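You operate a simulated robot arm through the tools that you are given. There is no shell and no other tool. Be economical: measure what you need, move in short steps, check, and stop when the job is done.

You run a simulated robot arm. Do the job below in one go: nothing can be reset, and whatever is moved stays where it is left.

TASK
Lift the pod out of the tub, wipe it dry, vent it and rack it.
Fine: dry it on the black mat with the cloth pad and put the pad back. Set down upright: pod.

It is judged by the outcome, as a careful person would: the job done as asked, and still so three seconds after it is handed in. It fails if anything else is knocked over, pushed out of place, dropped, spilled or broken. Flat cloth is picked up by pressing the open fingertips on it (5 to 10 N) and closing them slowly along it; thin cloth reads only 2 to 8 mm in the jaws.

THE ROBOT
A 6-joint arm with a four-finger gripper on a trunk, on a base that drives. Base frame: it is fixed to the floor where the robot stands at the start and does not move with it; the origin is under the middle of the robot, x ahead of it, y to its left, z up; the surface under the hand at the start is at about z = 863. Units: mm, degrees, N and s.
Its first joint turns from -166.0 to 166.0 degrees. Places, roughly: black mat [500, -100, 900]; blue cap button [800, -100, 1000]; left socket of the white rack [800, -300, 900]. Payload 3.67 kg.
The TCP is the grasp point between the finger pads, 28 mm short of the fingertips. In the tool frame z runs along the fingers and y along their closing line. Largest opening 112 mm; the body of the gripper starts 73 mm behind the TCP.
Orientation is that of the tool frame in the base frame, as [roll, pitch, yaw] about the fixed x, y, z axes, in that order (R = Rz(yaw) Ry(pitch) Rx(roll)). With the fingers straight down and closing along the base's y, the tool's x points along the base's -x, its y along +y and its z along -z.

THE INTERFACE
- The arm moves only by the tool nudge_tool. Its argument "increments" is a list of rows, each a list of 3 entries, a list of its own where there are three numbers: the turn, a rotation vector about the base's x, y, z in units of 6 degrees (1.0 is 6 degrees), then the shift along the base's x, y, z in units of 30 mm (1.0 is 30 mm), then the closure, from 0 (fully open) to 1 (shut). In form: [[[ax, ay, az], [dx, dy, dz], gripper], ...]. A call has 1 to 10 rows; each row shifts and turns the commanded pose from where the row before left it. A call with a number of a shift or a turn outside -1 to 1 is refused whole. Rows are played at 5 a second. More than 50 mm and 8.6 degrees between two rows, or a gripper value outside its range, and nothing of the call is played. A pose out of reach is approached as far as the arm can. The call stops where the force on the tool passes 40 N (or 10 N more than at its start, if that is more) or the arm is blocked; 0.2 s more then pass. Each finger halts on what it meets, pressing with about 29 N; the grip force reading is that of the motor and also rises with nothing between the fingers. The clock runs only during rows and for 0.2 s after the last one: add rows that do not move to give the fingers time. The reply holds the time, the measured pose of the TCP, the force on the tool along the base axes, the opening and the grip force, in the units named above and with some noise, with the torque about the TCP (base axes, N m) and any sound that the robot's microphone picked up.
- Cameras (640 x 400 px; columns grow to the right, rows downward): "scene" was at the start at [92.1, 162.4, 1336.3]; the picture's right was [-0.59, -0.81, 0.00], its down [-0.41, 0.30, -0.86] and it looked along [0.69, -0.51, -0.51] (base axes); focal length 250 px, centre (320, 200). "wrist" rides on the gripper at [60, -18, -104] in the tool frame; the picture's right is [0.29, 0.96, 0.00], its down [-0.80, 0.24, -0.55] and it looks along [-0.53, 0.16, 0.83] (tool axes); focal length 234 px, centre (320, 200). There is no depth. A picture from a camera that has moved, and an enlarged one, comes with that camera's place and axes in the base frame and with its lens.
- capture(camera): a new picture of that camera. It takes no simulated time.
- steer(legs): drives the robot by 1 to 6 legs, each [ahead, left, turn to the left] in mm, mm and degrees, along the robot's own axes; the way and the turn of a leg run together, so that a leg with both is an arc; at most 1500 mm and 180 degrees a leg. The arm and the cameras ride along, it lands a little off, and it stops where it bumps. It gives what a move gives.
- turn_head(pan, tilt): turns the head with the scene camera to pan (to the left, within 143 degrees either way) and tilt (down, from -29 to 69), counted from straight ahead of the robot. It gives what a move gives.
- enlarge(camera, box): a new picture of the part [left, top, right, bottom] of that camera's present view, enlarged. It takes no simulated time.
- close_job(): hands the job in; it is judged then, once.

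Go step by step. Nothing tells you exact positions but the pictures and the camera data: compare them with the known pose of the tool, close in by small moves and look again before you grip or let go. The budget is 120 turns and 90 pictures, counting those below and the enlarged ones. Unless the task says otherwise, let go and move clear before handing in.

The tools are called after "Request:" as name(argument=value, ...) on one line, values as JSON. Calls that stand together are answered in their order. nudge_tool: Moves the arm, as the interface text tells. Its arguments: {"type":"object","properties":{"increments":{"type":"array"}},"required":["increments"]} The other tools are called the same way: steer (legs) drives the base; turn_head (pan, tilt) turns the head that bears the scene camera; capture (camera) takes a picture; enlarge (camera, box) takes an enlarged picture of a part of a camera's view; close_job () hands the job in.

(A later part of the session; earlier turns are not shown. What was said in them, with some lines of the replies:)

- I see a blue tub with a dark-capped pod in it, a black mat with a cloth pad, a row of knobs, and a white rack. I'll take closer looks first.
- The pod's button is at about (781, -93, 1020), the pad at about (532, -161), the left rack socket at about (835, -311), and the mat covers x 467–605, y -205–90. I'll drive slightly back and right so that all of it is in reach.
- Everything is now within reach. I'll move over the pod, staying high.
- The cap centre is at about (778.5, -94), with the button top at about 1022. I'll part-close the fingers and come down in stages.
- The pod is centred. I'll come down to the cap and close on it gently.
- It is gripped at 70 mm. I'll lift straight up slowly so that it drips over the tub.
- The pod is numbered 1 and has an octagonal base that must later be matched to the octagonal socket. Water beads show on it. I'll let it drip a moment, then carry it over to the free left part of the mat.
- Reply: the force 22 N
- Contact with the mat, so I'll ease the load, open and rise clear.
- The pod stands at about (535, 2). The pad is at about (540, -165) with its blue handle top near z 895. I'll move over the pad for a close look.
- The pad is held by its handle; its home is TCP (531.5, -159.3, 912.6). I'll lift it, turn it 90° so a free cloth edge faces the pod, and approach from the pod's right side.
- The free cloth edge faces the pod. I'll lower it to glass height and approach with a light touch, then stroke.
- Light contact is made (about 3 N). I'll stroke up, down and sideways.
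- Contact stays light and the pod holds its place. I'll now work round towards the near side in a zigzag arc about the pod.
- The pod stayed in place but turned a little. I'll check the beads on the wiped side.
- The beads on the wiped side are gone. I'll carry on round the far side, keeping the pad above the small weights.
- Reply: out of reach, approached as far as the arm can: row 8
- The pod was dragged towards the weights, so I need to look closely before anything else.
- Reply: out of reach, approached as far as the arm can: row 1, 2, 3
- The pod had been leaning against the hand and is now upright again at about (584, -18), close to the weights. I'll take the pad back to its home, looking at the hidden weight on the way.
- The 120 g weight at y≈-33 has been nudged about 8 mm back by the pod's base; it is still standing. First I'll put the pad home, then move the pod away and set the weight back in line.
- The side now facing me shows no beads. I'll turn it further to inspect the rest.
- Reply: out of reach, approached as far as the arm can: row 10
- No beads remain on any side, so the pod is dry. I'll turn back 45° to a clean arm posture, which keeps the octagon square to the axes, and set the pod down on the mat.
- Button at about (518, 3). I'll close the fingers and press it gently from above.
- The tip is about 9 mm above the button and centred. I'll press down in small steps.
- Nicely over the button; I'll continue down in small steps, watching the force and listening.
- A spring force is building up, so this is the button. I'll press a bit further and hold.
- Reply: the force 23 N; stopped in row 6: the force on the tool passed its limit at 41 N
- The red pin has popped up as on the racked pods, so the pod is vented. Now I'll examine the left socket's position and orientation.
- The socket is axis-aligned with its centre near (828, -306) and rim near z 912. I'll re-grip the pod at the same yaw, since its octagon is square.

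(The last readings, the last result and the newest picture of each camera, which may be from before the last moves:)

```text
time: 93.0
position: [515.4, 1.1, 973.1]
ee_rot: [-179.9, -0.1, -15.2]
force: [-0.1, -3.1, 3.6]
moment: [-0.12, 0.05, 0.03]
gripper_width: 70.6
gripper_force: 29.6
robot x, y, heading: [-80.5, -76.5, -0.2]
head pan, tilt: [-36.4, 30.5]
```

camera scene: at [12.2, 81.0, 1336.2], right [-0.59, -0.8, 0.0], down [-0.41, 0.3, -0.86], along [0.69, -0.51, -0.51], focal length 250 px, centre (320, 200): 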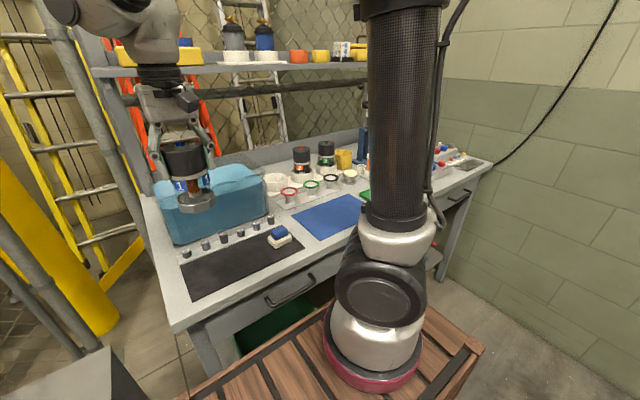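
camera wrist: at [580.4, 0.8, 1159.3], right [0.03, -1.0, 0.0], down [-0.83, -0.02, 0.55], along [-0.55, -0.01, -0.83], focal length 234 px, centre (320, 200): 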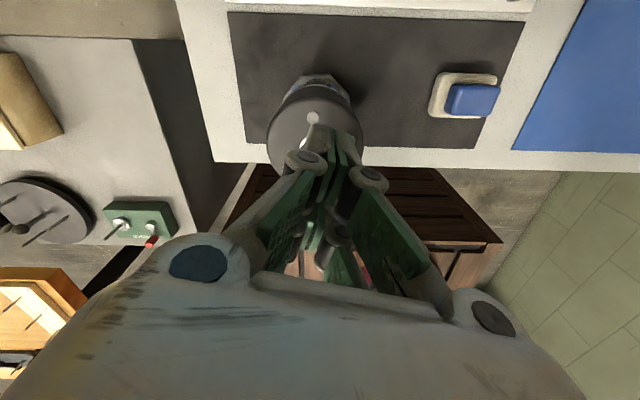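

Request:
nudge_tool(increments=[[[0, 0, 0], [0, 0, 0.5], 0.5], [[0, 0, 0], [0, 0, 1], 0.5], [[0, 0, 0], [0, 0, 1], 0.5], [[0, 0, 0], [0, 0, 1], 0.5], [[0, 0, 0], [0, 0, 1], 0.5], [[0, 0, 0], [0, 0, 1], 0.5], [[0, 0, 0], [0.5, -0.5, 0], 0.5], [[0, 0, 0], [0.8, -0.8, 0], 0.5], [[0, 0, 0], [0.8, -0.8, 0], 0.5], [[0, 0, 0], [0.8, -0.8, 0], 0.5]])

Request:
nudge_tool(increments=[[[0, 0, 0], [0.8, -0.8, 0], 0.5], [[0, 0, 0], [0.8, -0.8, 0], 0.5], [[0, 0, 0], [0.8, -0.8, 0], 0.5], [[0, 0, 0], [0.8, -0.8, 0], 0.5], [[0, 0, 0], [0.4, -0.4, 0], 0.5], [[0, 0, 0], [0, 0, 0], 0.5]])

Request:
capture(camera="wrist")

Request:
enlarge(camera="scene", box=[215, 90, 325, 200])

```text
time: 95.2
position: [606.3, -85.6, 1136.6]
ee_rot: [-179.9, 0.0, -15.2]
force: [-0.6, -0.2, -4.0]
moment: [0.03, -0.04, -0.02]
gripper_width: 70.2
gripper_force: 28.9
robot x, y, heading: [-80.4, -84.7, -0.1]
head pan, tilt: [-36.4, 30.5]
```

```text
time: 96.6
position: [713.4, -193.0, 1137.7]
ee_rot: [-180.0, -0.2, -15.1]
force: [0.5, -0.4, -4.7]
moment: [-0.04, -0.01, -0.02]
gripper_width: 70.4
gripper_force: 28.9
robot x, y, heading: [-80.3, -82.7, -0.1]
head pan, tilt: [-36.4, 30.5]
```

```text
26 pictures are left
camera wrist: at [777.1, -190.0, 1243.0], right [0.03, -1.0, 0.0], down [-0.83, -0.02, 0.55], along [-0.55, -0.01, -0.83], focal length 234 px, centre (320, 200)
```

wrist: 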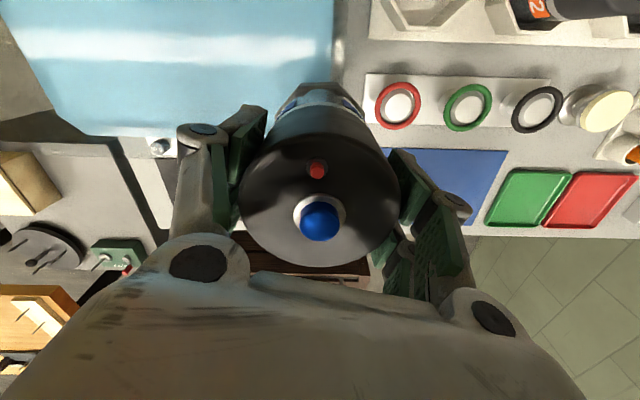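

```text
3.64 times, centred on (270, 145) of scene
camera zoom: at [12.0, 80.9, 1336.3], right [-0.59, -0.8, 0.0], down [-0.41, 0.3, -0.86], along [0.69, -0.51, -0.51], focal length 909 px, centre (502, 400)
```

zoom: 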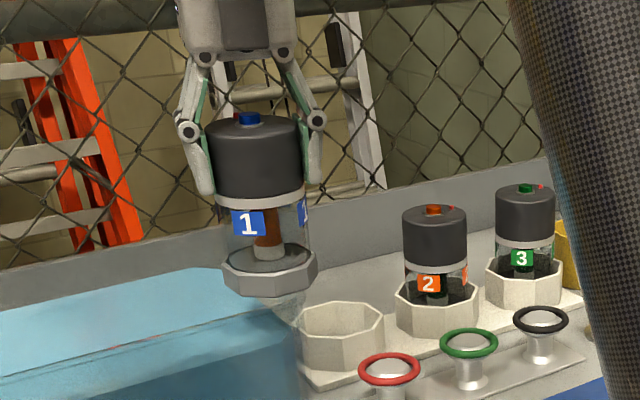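

Request:
nudge_tool(increments=[[[0, 0, 0], [0.8, -0.45, 0], 0.5], [[0, 0, 0], [0.75, -0.45, 0], 0.5], [[0, 0, 0], [0, 0, 0], 0.5]])

Request:
enlarge(camera="wrist", box=[270, 0, 510, 150])

Request:
enlarge(camera="scene", box=[235, 130, 305, 190])

```text
time: 97.4
position: [759.0, -219.3, 1136.4]
ee_rot: [-180.0, 0.0, -15.2]
force: [-0.6, -0.5, -4.4]
moment: [0.0, -0.03, 0.01]
gripper_width: 70.2
gripper_force: 29.0
robot x, y, heading: [-76.3, -82.8, -0.2]
head pan, tilt: [-36.4, 30.5]
```

```text
2.67 times, centred on (390, 75) of wrist
camera zoom: at [821.2, -216.7, 1242.2], right [0.03, -1.0, 0.0], down [-0.83, -0.02, 0.55], along [-0.55, -0.01, -0.83], focal length 624 px, centre (133, 533)
```

zoom: 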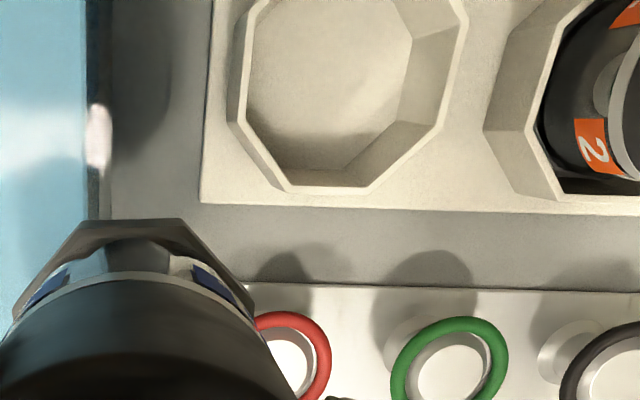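

```text
6.67 times, centred on (270, 160) of scene
camera zoom: at [12.0, 81.0, 1336.3], right [-0.59, -0.8, 0.0], down [-0.41, 0.3, -0.86], along [0.69, -0.51, -0.51], focal length 1666 px, centre (653, 467)
```

zoom: 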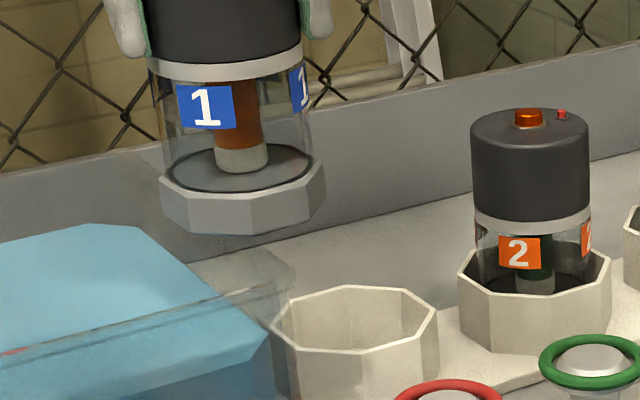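

In the wrist view both octagons are equally oriented. From relative measurement the socket centre corresponds to TCP (842, -308.5), so I'll move over it and check.

Request:
nudge_tool(increments=[[[0, 0, 0], [0.69, -0.74, 0], 0.5], [[0, 0, 0], [0.69, -0.74, 0], 0.5], [[0, 0, 0], [0.69, -0.74, 0], 0.5], [[0, 0, 0], [0.69, -0.74, 0], 0.5], [[0, 0, 0], [0, 0, 0], 0.5], [[0, 0, 0], [0, 0, -0.9], 0.5], [[0, 0, 0], [0, 0, -0.9], 0.5], [[0, 0, 0], [0, 0, -0.9], 0.5], [[0, 0, 0], [0, 0, 0], 0.5]])

Request:
enlarge(camera="scene", box=[245, 135, 315, 195])

Request:
enlarge(camera="wrist", box=[220, 40, 420, 180])

```text
time: 99.4
position: [841.4, -307.6, 1054.5]
ee_rot: [-180.0, -0.1, -15.3]
force: [-0.4, 0.2, -3.3]
moment: [0.01, 0.02, 0.01]
gripper_width: 70.5
gripper_force: 29.2
robot x, y, heading: [-80.8, -80.3, -0.2]
head pan, tilt: [-36.4, 30.5]
```

```text
6.67 times, centred on (280, 165) of scene
camera zoom: at [12.0, 80.9, 1336.3], right [-0.59, -0.8, 0.0], down [-0.41, 0.3, -0.86], along [0.69, -0.51, -0.51], focal length 1666 px, centre (587, 433)
```

zoom: 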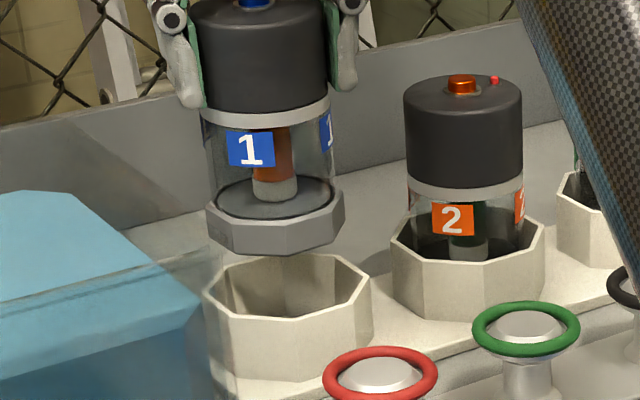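

```text
2.86 times, centred on (320, 110) of wrist
camera zoom: at [904.1, -305.5, 1160.2], right [0.03, -1.0, 0.0], down [-0.83, -0.02, 0.55], along [-0.55, -0.01, -0.83], focal length 669 px, centre (320, 457)
```

zoom: 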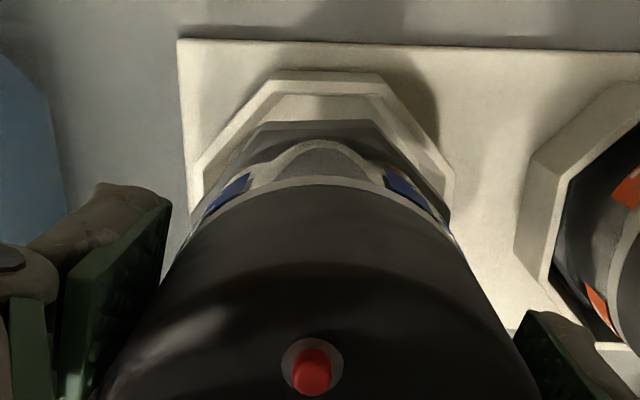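

The pod is about 3 mm too far left. I'll correct that and lower it to just above the rim.

Request:
nudge_tool(increments=[[[0, 0, 0], [0.03, -0.1, -0.5], 0.5], [[0, 0, 0], [0, 0, -0.5], 0.5], [[0, 0, 0], [0, 0, -0.15], 0.5], [[0, 0, 0], [0, 0, 0], 0.5]])

Request:
enlarge(camera="scene", box=[245, 135, 315, 195])

Request:
enlarge(camera="wrist", box=[220, 40, 420, 180])

```text
time: 100.4
position: [841.8, -311.7, 1019.7]
ee_rot: [180.0, -0.1, -15.3]
force: [-0.1, -0.2, -4.1]
moment: [0.03, 0.01, 0.03]
gripper_width: 70.1
gripper_force: 29.6
robot x, y, heading: [-80.9, -81.2, 0.0]
head pan, tilt: [-36.4, 30.5]
```

```text
6.67 times, centred on (280, 165) of scene
camera zoom: at [12.0, 80.9, 1336.3], right [-0.59, -0.8, 0.0], down [-0.41, 0.3, -0.86], along [0.69, -0.51, -0.51], focal length 1666 px, centre (587, 433)
```

zoom: 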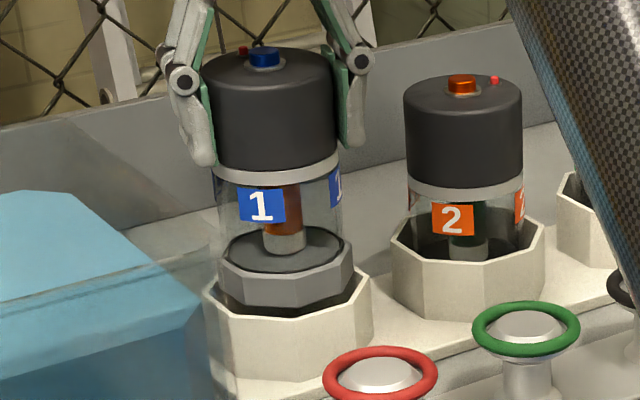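

```text
2.86 times, centred on (320, 110) of wrist
camera zoom: at [905.2, -308.9, 1126.0], right [0.03, -1.0, 0.0], down [-0.83, -0.02, 0.55], along [-0.55, -0.01, -0.83], focal length 669 px, centre (320, 457)
```

zoom: 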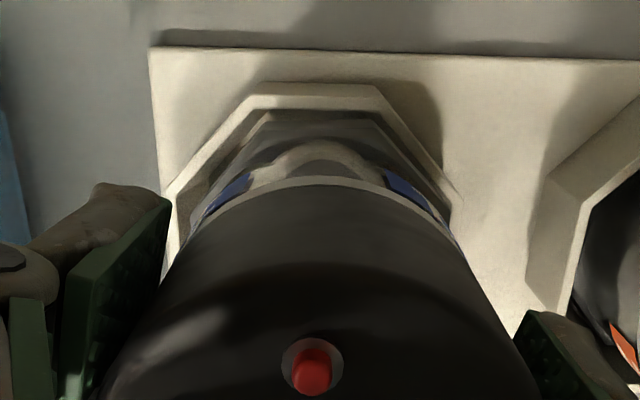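

It is well centred. I'll insert it slowly.

Request:
nudge_tool(increments=[[[0, 0, 0], [0, 0, -0.2], 0.5], [[0, 0, 0], [0, 0, -0.2], 0.5], [[0, 0, 0], [0, 0, 0], 0.5]])

Request:
nudge_tool(increments=[[[0, 0, 0], [0, 0, -0.15], 0.5], [[0, 0, 0], [0, 0, -0.15], 0.5], [[0, 0, 0], [0, 0, 0], 0.5]])

```text
time: 101.2
position: [841.8, -310.8, 1007.4]
ee_rot: [-180.0, 0.0, -15.2]
force: [-0.5, 0.7, -4.2]
moment: [0.09, 0.06, 0.01]
gripper_width: 70.0
gripper_force: 29.0
robot x, y, heading: [-81.1, -77.5, -0.0]
head pan, tilt: [-36.4, 30.5]
```

```text
time: 102.0
position: [841.8, -311.6, 999.7]
ee_rot: [-179.9, -0.1, -15.2]
force: [-3.1, 5.1, -0.4]
moment: [0.5, 0.34, 0.0]
gripper_width: 70.1
gripper_force: 29.2
robot x, y, heading: [-80.0, -81.4, -0.1]
head pan, tilt: [-36.4, 30.5]
```

Request:
nudge_tool(increments=[[[0, 0, 0], [-0.03, 0.06, 0], 0.5], [[0, 0, 0], [0, 0, 0], 0.5]])

Request:
nudge_tool(increments=[[[0, 0, 0], [0, 0, -0.12], 0.5], [[0, 0, 0], [0, 0, 0], 0.5]])

```text
time: 102.6
position: [841.2, -308.3, 1000.0]
ee_rot: [179.9, -0.1, -15.2]
force: [-0.2, 0.2, -4.2]
moment: [0.02, -0.01, -0.01]
gripper_width: 69.9
gripper_force: 28.7
robot x, y, heading: [-81.5, -77.5, -0.3]
head pan, tilt: [-36.4, 30.5]
```

```text
time: 103.2
position: [840.3, -309.6, 995.3]
ee_rot: [179.9, 0.0, -15.2]
force: [-0.3, 0.2, -4.1]
moment: [0.0, 0.03, -0.03]
gripper_width: 70.4
gripper_force: 28.7
robot x, y, heading: [-84.0, -81.5, -0.0]
head pan, tilt: [-36.4, 30.5]
```

The lateral force is gone and the pod is sliding in freely, so I'll continue down.

Request:
nudge_tool(increments=[[[0, 0, 0], [0, 0, -0.15], 0.5], [[0, 0, 0], [0, 0, -0.15], 0.5], [[0, 0, 0], [0, 0, 0], 0.5]])

Request:
nudge_tool(increments=[[[0, 0, 0], [0, 0, -0.1], 0.5], [[0, 0, 0], [0, 0, 0], 0.5]])

Request:
nudge_tool(increments=[[[0, 0, 0], [0, 0, -0.08], 0.5], [[0, 0, 0], [0, 0, 0], 0.5]])

```text
time: 104.0
position: [840.7, -309.6, 988.2]
ee_rot: [-179.9, -0.1, -15.1]
force: [-0.4, -0.1, -3.0]
moment: [0.0, 0.0, -0.02]
gripper_width: 70.3
gripper_force: 29.1
robot x, y, heading: [-82.3, -84.2, -0.1]
head pan, tilt: [-36.4, 30.5]
```

```text
time: 104.6
position: [841.5, -309.3, 984.6]
ee_rot: [-180.0, 0.0, -15.2]
force: [-0.5, 1.2, -3.6]
moment: [0.04, 0.03, 0.02]
gripper_width: 70.3
gripper_force: 28.9
robot x, y, heading: [-80.1, -76.6, -0.1]
head pan, tilt: [-36.4, 30.5]
```

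```text
time: 105.2
position: [841.7, -310.5, 982.1]
ee_rot: [-180.0, 0.0, -15.2]
force: [-1.1, 0.4, -3.6]
moment: [0.03, 0.14, -0.02]
gripper_width: 70.0
gripper_force: 28.8
robot x, y, heading: [-80.9, -81.3, -0.1]
head pan, tilt: [-36.4, 30.5]
```

Request:
nudge_tool(increments=[[[0, 0, 0], [0, 0, -0.06], 0.5], [[0, 0, 0], [0, 0, 0], 0.5]])

Request:
nudge_tool(increments=[[[0, 0, 0], [0, 0, -0.06], 0.5], [[0, 0, 0], [0, 0, 0], 0.5]])

Request:
enlarge(camera="scene", box=[245, 135, 315, 195])

```text
time: 105.8
position: [839.9, -310.0, 980.2]
ee_rot: [-180.0, 0.0, -15.3]
force: [-1.3, -0.1, 2.1]
moment: [0.07, 0.02, -0.02]
gripper_width: 70.3
gripper_force: 28.9
robot x, y, heading: [-76.5, -82.7, -0.0]
head pan, tilt: [-36.4, 30.5]
```

```text
time: 106.4
position: [840.2, -310.0, 980.7]
ee_rot: [-179.9, -0.4, -15.2]
force: [-7.7, 0.0, 24.5]
moment: [0.25, 0.03, 0.05]
gripper_width: 70.2
gripper_force: 28.7
robot x, y, heading: [-79.1, -79.4, -0.2]
head pan, tilt: [-36.4, 30.5]
```

```text
6.67 times, centred on (280, 165) of scene
camera zoom: at [10.6, 81.2, 1336.3], right [-0.59, -0.8, 0.0], down [-0.41, 0.3, -0.86], along [0.69, -0.51, -0.51], focal length 1666 px, centre (587, 433)
```

zoom: 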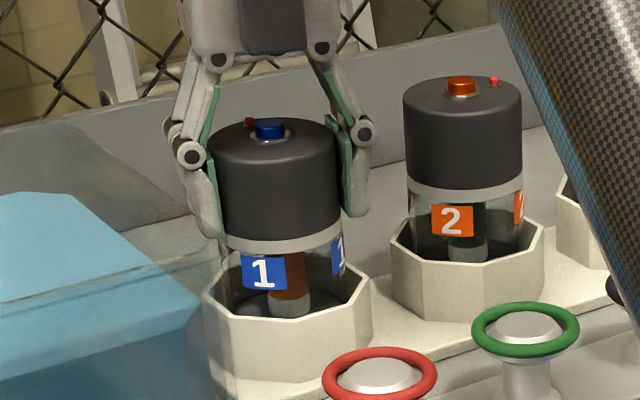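

It is seated on the socket floor, level with pod 2. I'll ease off, release and rise.

Request:
nudge_tool(increments=[[[0, 0, 0], [0, 0, 0.06], 0.5], [[0, 0, 0], [0, 0, 0], 0.4], [[0, 0, 0], [0, 0, 0], 0.3], [[0, 0, 0], [0, 0, 0], 0.2], [[0, 0, 0], [0, 0, 0], 0.18], [[0, 0, 0], [0, 0, 0.5], 0.18], [[0, 0, 0], [0, 0, 1], 0.18], [[0, 0, 0], [0, 0, 1], 0.18], [[0, 0, 0], [0, 0, 1], 0.18], [[0, 0, 0], [0, 0, 1], 0.18]])

Request:
enlarge(camera="scene", box=[180, 110, 320, 290])

```text
time: 108.6
position: [840.1, -309.6, 1115.7]
ee_rot: [180.0, 0.0, -15.2]
force: [0.2, 0.5, -0.3]
moment: [0.01, 0.05, 0.0]
gripper_width: 91.8
gripper_force: 0.1
robot x, y, heading: [-77.0, -81.5, -0.3]
head pan, tilt: [-36.4, 30.5]
```

```text
2.22 times, centred on (250, 200) of scene
camera zoom: at [12.1, 80.9, 1336.3], right [-0.59, -0.8, 0.0], down [-0.41, 0.3, -0.86], along [0.69, -0.51, -0.51], focal length 556 px, centre (476, 200)
```

zoom: 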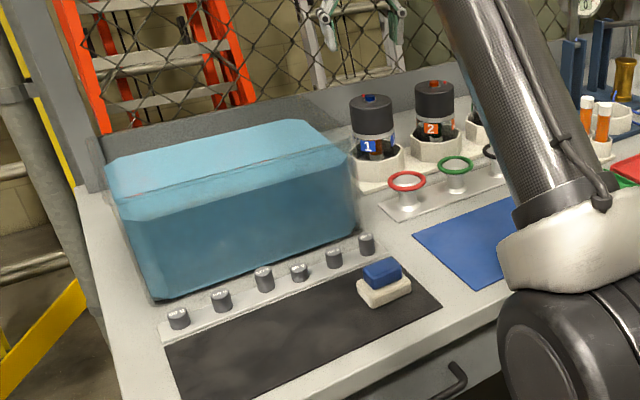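

Pod racked. Now I'll check the nudged weight in the row.

Request:
enlarge(camera="scene", box=[175, 205, 275, 270])

```text
6.15 times, centred on (225, 238) of scene
camera zoom: at [12.1, 80.9, 1336.3], right [-0.59, -0.8, 0.0], down [-0.41, 0.3, -0.86], along [0.69, -0.51, -0.51], focal length 1538 px, centre (905, -31)
```

zoom: 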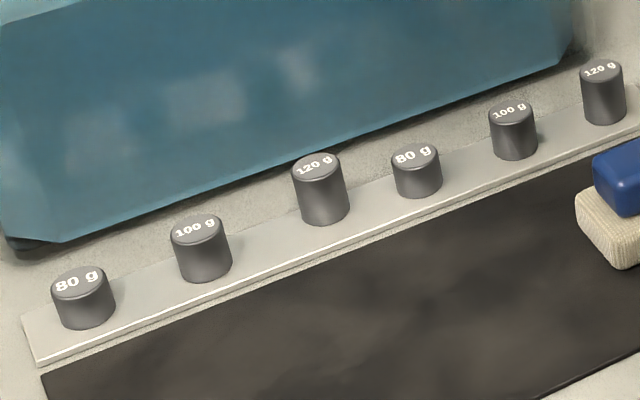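

The pod is fine, but the nudged 120 g weight stands about 10 mm out of its row. I'll bring the hand over, turned back to 180°, to set it right.

Request:
nudge_tool(increments=[[[0, 0, -1], [-0.72, 0.9, 0], 0.2], [[0, 0, -1], [-0.72, 0.9, 0], 0.2], [[0, 0, -1], [-0.72, 0.9, 0], 0.2], [[0, 0, -1], [-0.72, 0.9, 0], 0.2], [[0, 0, -1], [-0.72, 0.9, 0], 0.3], [[0, 0, -1], [-0.72, 0.9, 0], 0.4], [[0, 0, -1], [-0.72, 0.9, 0], 0.5], [[0, 0, -1], [-0.72, 0.9, 0], 0.55], [[0, 0, -1], [-0.72, 0.9, 0], 0.55], [[0, 0, -1], [-0.72, 0.9, 0], 0.55]])

Request:
nudge_tool(increments=[[[0, 0, -1], [0, 0, 0], 0.55], [[0, 0, -1], [0, 0, 0], 0.55], [[0, 0, -1], [0, 0, 0], 0.55], [[0, 0, -1], [0, 0, 0], 0.55], [[0, 0, -1], [0, 0, 0], 0.55], [[0, 0, -1], [0, 0, 0], 0.55], [[0, 0, -1], [0, 0, 0], 0.55], [[0, 0, -1], [0, 0, 0], 0.55], [[0, 0, -1], [0, 0, 0], 0.55], [[0, 0, -1], [0, 0, 0], 0.55]])

Request:
nudge_tool(increments=[[[0, 0, -1], [0, 0, -0.8], 0.55], [[0, 0, -1], [0, 0, -0.8], 0.55], [[0, 0, -1], [0, 0, -0.8], 0.55], [[0, 0, -1], [0, 0, -0.8], 0.55], [[0, 0, -1], [0, 0, -0.3], 0.55], [[0, 0, -1], [0, 0, 0], 0.55], [[0, 0, -1], [0, 0, 0], 0.55], [[0, 0, -0.47], [0, 0, 0], 0.55], [[0, 0, 0], [0, 0, 0], 0.55]])

Request:
enlarge(camera="wrist", box=[200, 60, 440, 210])

```text
time: 110.8
position: [624.1, -38.6, 1113.5]
ee_rot: [-180.0, -0.1, -75.4]
force: [0.7, 0.4, -0.3]
moment: [0.03, 0.05, -0.02]
gripper_width: 50.4
gripper_force: 0.0
robot x, y, heading: [-81.4, -81.4, -0.2]
head pan, tilt: [-36.4, 30.5]
```

```text
time: 113.0
position: [626.1, -39.4, 1113.9]
ee_rot: [179.9, -0.2, -135.3]
force: [0.2, 0.9, 0.4]
moment: [-0.02, -0.02, 0.02]
gripper_width: 50.3
gripper_force: 0.1
robot x, y, heading: [-83.3, -78.9, -0.3]
head pan, tilt: [-36.4, 30.5]
```

```text
time: 115.0
position: [625.0, -39.5, 1011.4]
ee_rot: [-179.9, -0.1, 179.9]
force: [0.0, -0.3, -0.6]
moment: [-0.02, -0.02, -0.02]
gripper_width: 50.5
gripper_force: 0.1
robot x, y, heading: [-77.9, -76.5, -0.1]
head pan, tilt: [-36.4, 30.5]
```

```text
2.67 times, centred on (320, 135) of wrist
camera zoom: at [566.2, -55.7, 1115.9], right [-0.29, 0.96, 0.0], down [0.8, 0.24, 0.55], along [0.53, 0.16, -0.83], focal length 624 px, centre (320, 373)
```

zoom: 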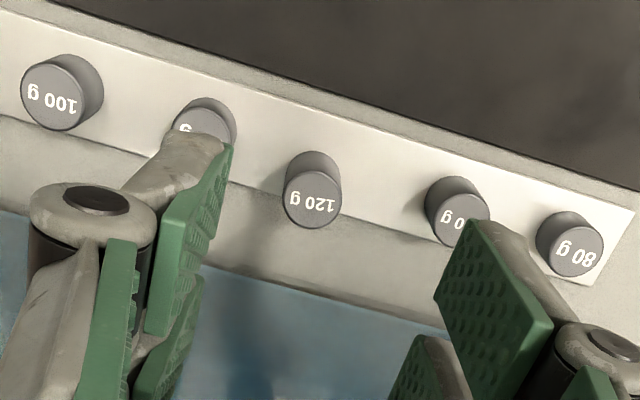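

The 120 g weight stands at about (638, -37); its slot in the row is at about (628, -31). I'll come down over it with the fingers closing along the row, gripping only its top.

Request:
nudge_tool(increments=[[[0, 0, 0], [0.42, 0.08, -0.5], 0.64], [[0, 0, 0], [0, 0, -0.9], 0.64], [[0, 0, 0], [0, 0, -0.9], 0.64], [[0, 0, 0], [0, 0, 0], 0.64]])

Request:
enlarge(camera="wrist", box=[200, 60, 440, 210])

Request:
enlarge(camera="scene", box=[190, 180, 270, 260])

```text
time: 116.0
position: [638.2, -37.7, 941.0]
ee_rot: [180.0, -0.1, 180.0]
force: [0.3, 0.8, 0.6]
moment: [0.01, -0.03, -0.02]
gripper_width: 40.3
gripper_force: 0.0
robot x, y, heading: [-81.8, -81.7, -0.2]
head pan, tilt: [-36.4, 30.5]
```

```text
2.67 times, centred on (320, 135) of wrist
camera zoom: at [578.2, -54.2, 1047.0], right [-0.29, 0.96, 0.0], down [0.8, 0.24, 0.55], along [0.53, 0.16, -0.83], focal length 624 px, centre (320, 373)
```

zoom: 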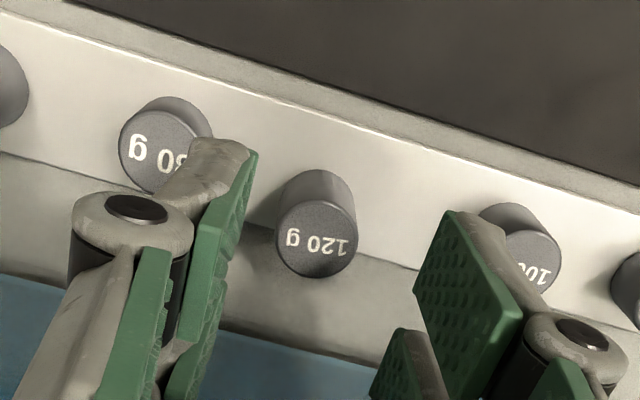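

```text
5.00 times, centred on (230, 220) of scene
camera zoom: at [11.9, 81.0, 1336.3], right [-0.59, -0.8, 0.0], down [-0.41, 0.3, -0.86], along [0.69, -0.51, -0.51], focal length 1250 px, centre (770, 100)
```

zoom: 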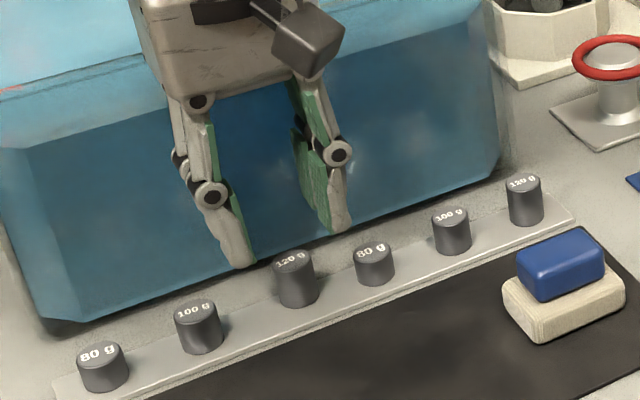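

Request:
nudge_tool(increments=[[[0, 0, 0], [0, 0, -0.5], 0.66], [[0, 0, 0], [0, 0, -0.46], 0.66], [[0, 0, 0], [0, 0, 0], 0.7], [[0, 0, 0], [0, 0, 0], 0.74], [[0, 0, 0], [0, 0, 0], 0.78], [[0, 0, 0], [0, 0, 0], 0.82], [[0, 0, 0], [0, 0, 0], 0.86], [[0, 0, 0], [0, 0, 0], 0.86]])

```text
time: 116.5
position: [640.3, -36.9, 934.6]
ee_rot: [179.8, 0.7, 180.0]
force: [-8.0, -1.0, 22.1]
moment: [-0.28, -1.45, -0.18]
gripper_width: 38.0
gripper_force: 0.1
robot x, y, heading: [-81.8, -80.8, -0.2]
head pan, tilt: [-36.4, 30.5]
stopped in row 2: the force on the tool passed its limit at 65 N (the readings are from after the stop); the commanded pose is now the measured one
```

The hand touched something about 66 mm behind it, most likely the tub rim. I'll lift at once and check.

Request:
nudge_tool(increments=[[[0, 0, 0], [0, 0, 0.5], 0.66], [[0, 0, 0], [0, 0, 1], 0.66], [[0, 0, 0], [0, 0, 0.5], 0.66], [[0, 0, 0], [0, 0, 0], 0.66]])

Request:
capture(camera="scene")

```text
time: 117.5
position: [640.0, -36.2, 994.1]
ee_rot: [179.9, 0.5, -180.0]
force: [0.2, -0.9, 0.6]
moment: [0.01, -0.02, 0.01]
gripper_width: 38.1
gripper_force: 0.1
robot x, y, heading: [-80.1, -81.7, -0.2]
head pan, tilt: [-36.4, 30.5]
```

```text
12 pictures are left
camera scene: at [11.9, 81.0, 1336.3], right [-0.59, -0.8, 0.0], down [-0.41, 0.3, -0.86], along [0.69, -0.51, -0.51], focal length 250 px, centre (320, 200)
```

scene: 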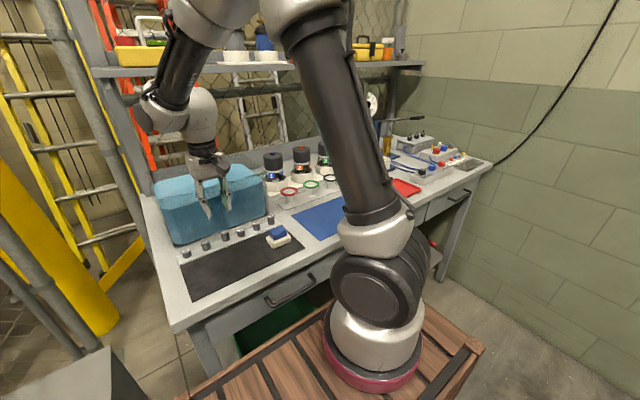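

The tub looks unmoved. I'll lean the hand 20° back towards the robot so its body clears the tub rim, then try again.

Request:
nudge_tool(increments=[[[0, -1, 0], [-0.12, 0, 0], 0.62], [[0, -1, 0], [-0.12, 0, 0], 0.62], [[0, -1, 0], [-0.12, 0, 0], 0.62], [[0, -0.4, 0], [-0.04, -0.03, 0], 0.62], [[0, 0, 0], [0, 0, -0.8], 0.62], [[0, 0, 0], [0, 0, -0.8], 0.62], [[0, 0, 0], [0, 0, 0], 0.62]])

Request:
enlarge(camera="wrist", box=[200, 60, 440, 210])

Request:
enlarge(camera="scene", box=[150, 150, 290, 260])

```text
time: 119.0
position: [629.7, -36.9, 945.3]
ee_rot: [179.9, 20.9, 180.0]
force: [0.3, 0.5, 0.3]
moment: [0.02, 0.02, -0.03]
gripper_width: 42.6
gripper_force: 0.0
robot x, y, heading: [-80.7, -83.1, -0.3]
head pan, tilt: [-36.4, 30.5]
```

```text
2.67 times, centred on (320, 135) of wrist
camera zoom: at [536.6, -55.8, 1022.6], right [-0.27, 0.96, -0.1], down [0.55, 0.24, 0.8], along [0.79, 0.16, -0.59], focal length 624 px, centre (320, 373)
```

zoom: 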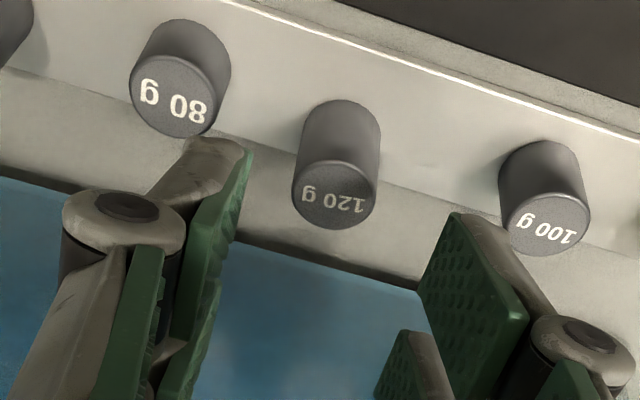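

```text
3.64 times, centred on (220, 205) of scene
camera zoom: at [11.8, 81.0, 1336.3], right [-0.59, -0.8, 0.0], down [-0.41, 0.3, -0.86], along [0.69, -0.51, -0.51], focal length 909 px, centre (684, 182)
```

zoom: 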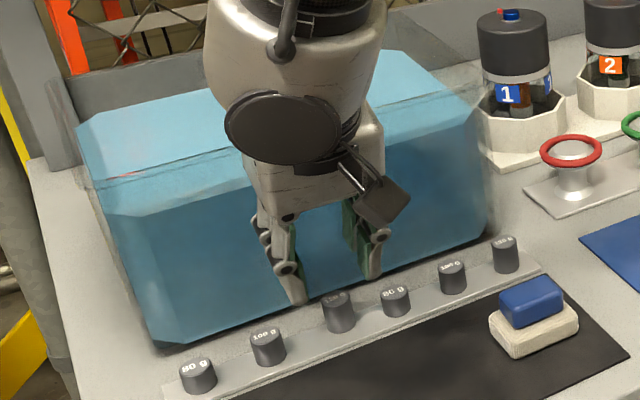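

Request:
nudge_tool(increments=[[[0, 0, 0], [-0.1, -0.02, -0.5], 0.64], [[0, 0, 0], [0, 0, -0.4], 0.64], [[0, 0, 0], [0, 0, -0.23], 0.66], [[0, 0, 0], [0, 0, 0], 0.7], [[0, 0, 0], [0, 0, 0], 0.74], [[0, 0, 0], [0, 0, 0], 0.78], [[0, 0, 0], [0, 0, 0], 0.82], [[0, 0, 0], [0, 0, 0], 0.86], [[0, 0, 0], [0, 0, 0], 0.86]])

Request:
enlarge(camera="wrist", box=[200, 60, 440, 210])

```text
time: 121.0
position: [626.0, -38.7, 912.0]
ee_rot: [179.9, 20.9, 180.0]
force: [0.4, 0.1, 0.7]
moment: [0.04, 0.01, -0.05]
gripper_width: 20.8
gripper_force: 28.6
robot x, y, heading: [-77.6, -80.2, 0.1]
head pan, tilt: [-36.4, 30.5]
```

```text
2.67 times, centred on (320, 135) of wrist
camera zoom: at [532.8, -55.8, 988.6], right [-0.27, 0.96, -0.1], down [0.55, 0.24, 0.8], along [0.79, 0.16, -0.59], focal length 624 px, centre (320, 373)
```

zoom: 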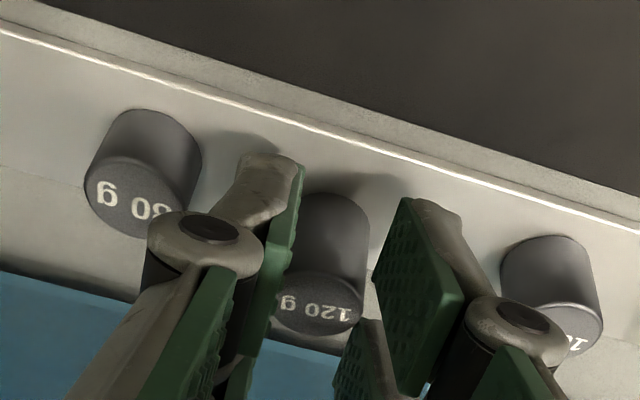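

The weight is held (20.8 mm). I'll lift it slightly, move it back into its slot, and lower it.

Request:
nudge_tool(increments=[[[0, 0, 0], [0, 0, 0.08], 0.86], [[0, 0, 0], [-0.15, 0.11, 0], 0.86], [[0, 0, 0], [-0.14, 0.11, 0], 0.86], [[0, 0, 0], [0, 0, 0], 0.86]])

Request:
enlarge(camera="scene", box=[175, 205, 275, 270])

```text
time: 122.0
position: [617.0, -31.6, 914.9]
ee_rot: [179.9, 20.9, -179.9]
force: [0.0, -0.8, -1.4]
moment: [-0.03, 0.0, 0.03]
gripper_width: 20.8
gripper_force: 29.0
robot x, y, heading: [-78.6, -83.0, -0.4]
head pan, tilt: [-36.4, 30.5]
```

```text
6.15 times, centred on (225, 238) of scene
camera zoom: at [11.9, 81.0, 1336.3], right [-0.59, -0.8, 0.0], down [-0.41, 0.3, -0.86], along [0.69, -0.51, -0.51], focal length 1538 px, centre (905, -31)
```

zoom: 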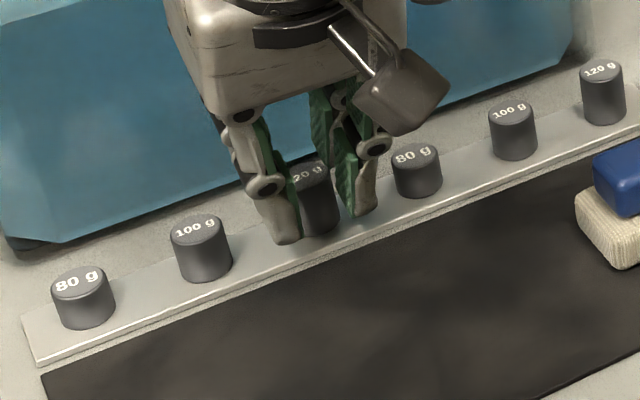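

Request:
nudge_tool(increments=[[[0, 0, 0], [0, 0.04, 0], 0.86], [[0, 0, 0], [0, 0, -0.07], 0.86], [[0, 0, 0], [0, 0, 0], 0.86]])

```text
time: 122.8
position: [616.3, -30.8, 912.5]
ee_rot: [179.9, 20.9, -180.0]
force: [-0.1, -0.4, -1.7]
moment: [-0.02, 0.01, 0.01]
gripper_width: 21.0
gripper_force: 29.1
robot x, y, heading: [-79.1, -79.6, 0.1]
head pan, tilt: [-36.4, 30.5]
```

Request:
nudge_tool(increments=[[[0, 0, 0], [0, 0, -0.03], 0.86], [[0, 0, 0], [0, 0, 0], 0.86]])

```text
time: 123.5
position: [615.8, -31.1, 911.4]
ee_rot: [180.0, 20.8, -179.9]
force: [0.4, 0.6, 1.2]
moment: [0.02, 0.01, 0.02]
gripper_width: 20.7
gripper_force: 28.5
robot x, y, heading: [-78.8, -80.7, -0.3]
head pan, tilt: [-36.4, 30.5]
```

It has touched down. I'll open slowly to a small gap, retreat up along the tilt and then view the row.

Request:
nudge_tool(increments=[[[0, 0, 0], [0, 0, 0], 0.8], [[0, 0, 0], [0, 0, 0], 0.75], [[0, 0, 0], [0, 0, 0], 0.7], [[0, 0, 0], [0, 0, 0], 0.66], [[0, 0, 0], [0, 0, 0.4], 0.66], [[0, 0, 0], [-0.1, 0, 0.8], 0.66], [[0, 0, 0], [-0.2, 0, 1], 0.66], [[0, 0, 0], [-0.4, 0, 1], 0.66], [[0, 0, 0], [-0.4, 0, 1], 0.6], [[0, 0, 0], [-0.4, 0, 1], 0.6]])

Request:
enlarge(camera="scene", box=[175, 205, 275, 270])

Request:
capture(camera="wrist")

```text
time: 125.7
position: [572.0, -31.3, 1066.4]
ee_rot: [180.0, 20.8, 179.9]
force: [0.4, 0.0, -0.7]
moment: [0.0, -0.02, -0.01]
gripper_width: 44.8
gripper_force: 0.0
robot x, y, heading: [-82.2, -84.3, -0.2]
head pan, tilt: [-36.4, 30.5]
```

```text
6.15 times, centred on (225, 238) of scene
camera zoom: at [12.1, 81.1, 1336.2], right [-0.59, -0.8, 0.0], down [-0.41, 0.3, -0.86], along [0.69, -0.51, -0.51], focal length 1538 px, centre (905, -31)
```

zoom: 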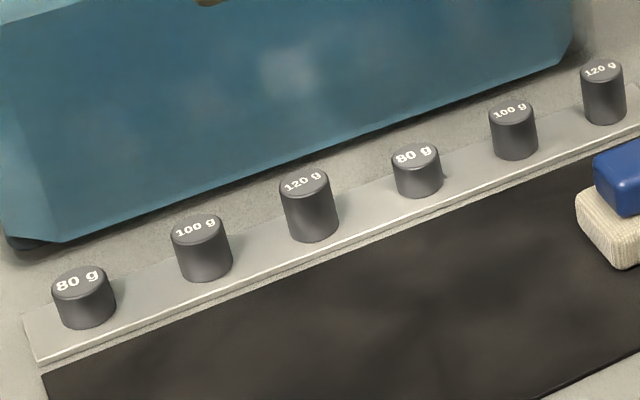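

```text
6 pictures are left
camera wrist: at [479.3, -48.8, 1143.7], right [-0.27, 0.96, -0.1], down [0.55, 0.24, 0.8], along [0.79, 0.16, -0.59], focal length 234 px, centre (320, 200)
```

wrist: 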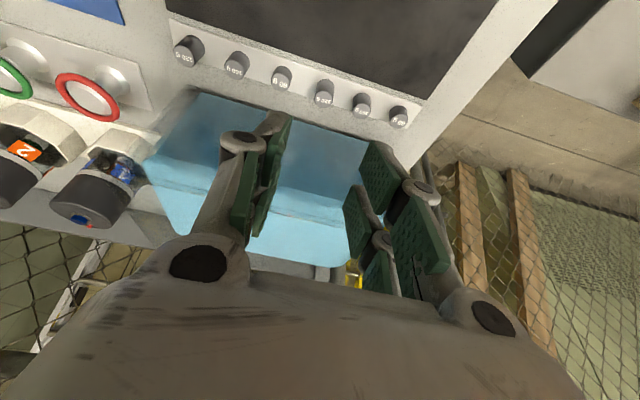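

The weight is back in line within about 2 mm. I'll straighten and raise the hand clear, then do a final check.

Request:
nudge_tool(increments=[[[0, 1, 0], [0, 0, 0.8], 0.4], [[0, 1, 0], [0, 0, 0.8], 0.2], [[0, 1, 0], [0, 0, 0.8], 0], [[0, 0.48, 0], [0, 0, 0.8], 0], [[0, 0, 0], [0, 0, 0.8], 0], [[0, 0, 0], [0, 0, 0], 0]])

Request:
capture(camera="scene")

Request:
enlarge(camera="scene", box=[140, 120, 340, 300])

```text
time: 127.0
position: [571.6, -30.5, 1186.5]
ee_rot: [179.8, 0.0, -179.9]
force: [-0.6, -1.0, -0.3]
moment: [0.0, 0.0, 0.02]
gripper_width: 112.1
gripper_force: 0.0
robot x, y, heading: [-81.5, -81.2, 0.0]
head pan, tilt: [-36.4, 30.5]
```

```text
5 pictures are left
camera scene: at [11.8, 81.0, 1336.3], right [-0.59, -0.8, 0.0], down [-0.41, 0.3, -0.86], along [0.69, -0.51, -0.51], focal length 250 px, centre (320, 200)
```

scene: 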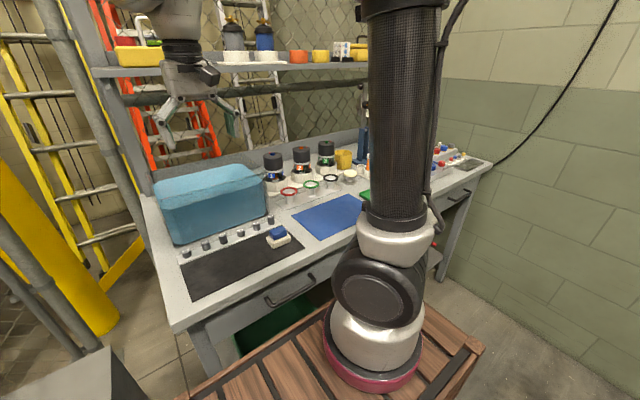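

```text
2.22 times, centred on (240, 210) of scene
camera zoom: at [11.8, 81.0, 1336.3], right [-0.59, -0.8, 0.0], down [-0.41, 0.3, -0.86], along [0.69, -0.51, -0.51], focal length 556 px, centre (498, 178)
```

zoom: 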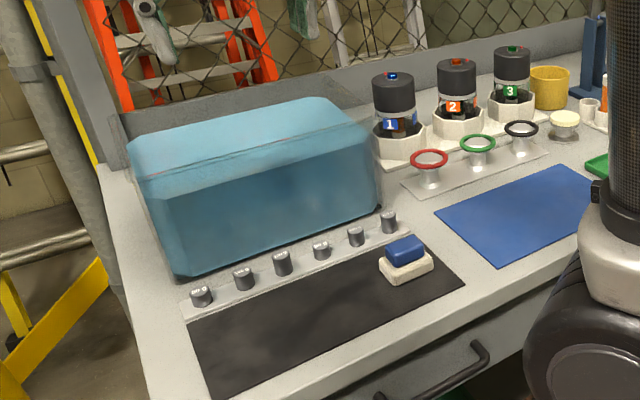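

The pod stands upright in the left socket, dried and vented. The pad is back at its place on the mat, the weights are in line, and nothing else has moved, so I'm handing in.

Request:
close_job()

```text
The job is handed in.
```

The pod is out of the tub, wiped dry, vented (its red pin popped up) and standing upright in the rack's left socket, and the cloth pad is back in its place on the mat.

Two things went wrong on the way:
- **Weight moved:** while I was wiping, the pod was dragged about 50 mm across the mat and pushed one of the 120 g weights about 10 mm out of its row. I set the weight back, to within about 2–3 mm of its original spot.
- **Tub bumped:** while reaching for that weight, the hand pressed on what was most likely the tub's rim with about 65 N. The tub did not move and I saw no spill.
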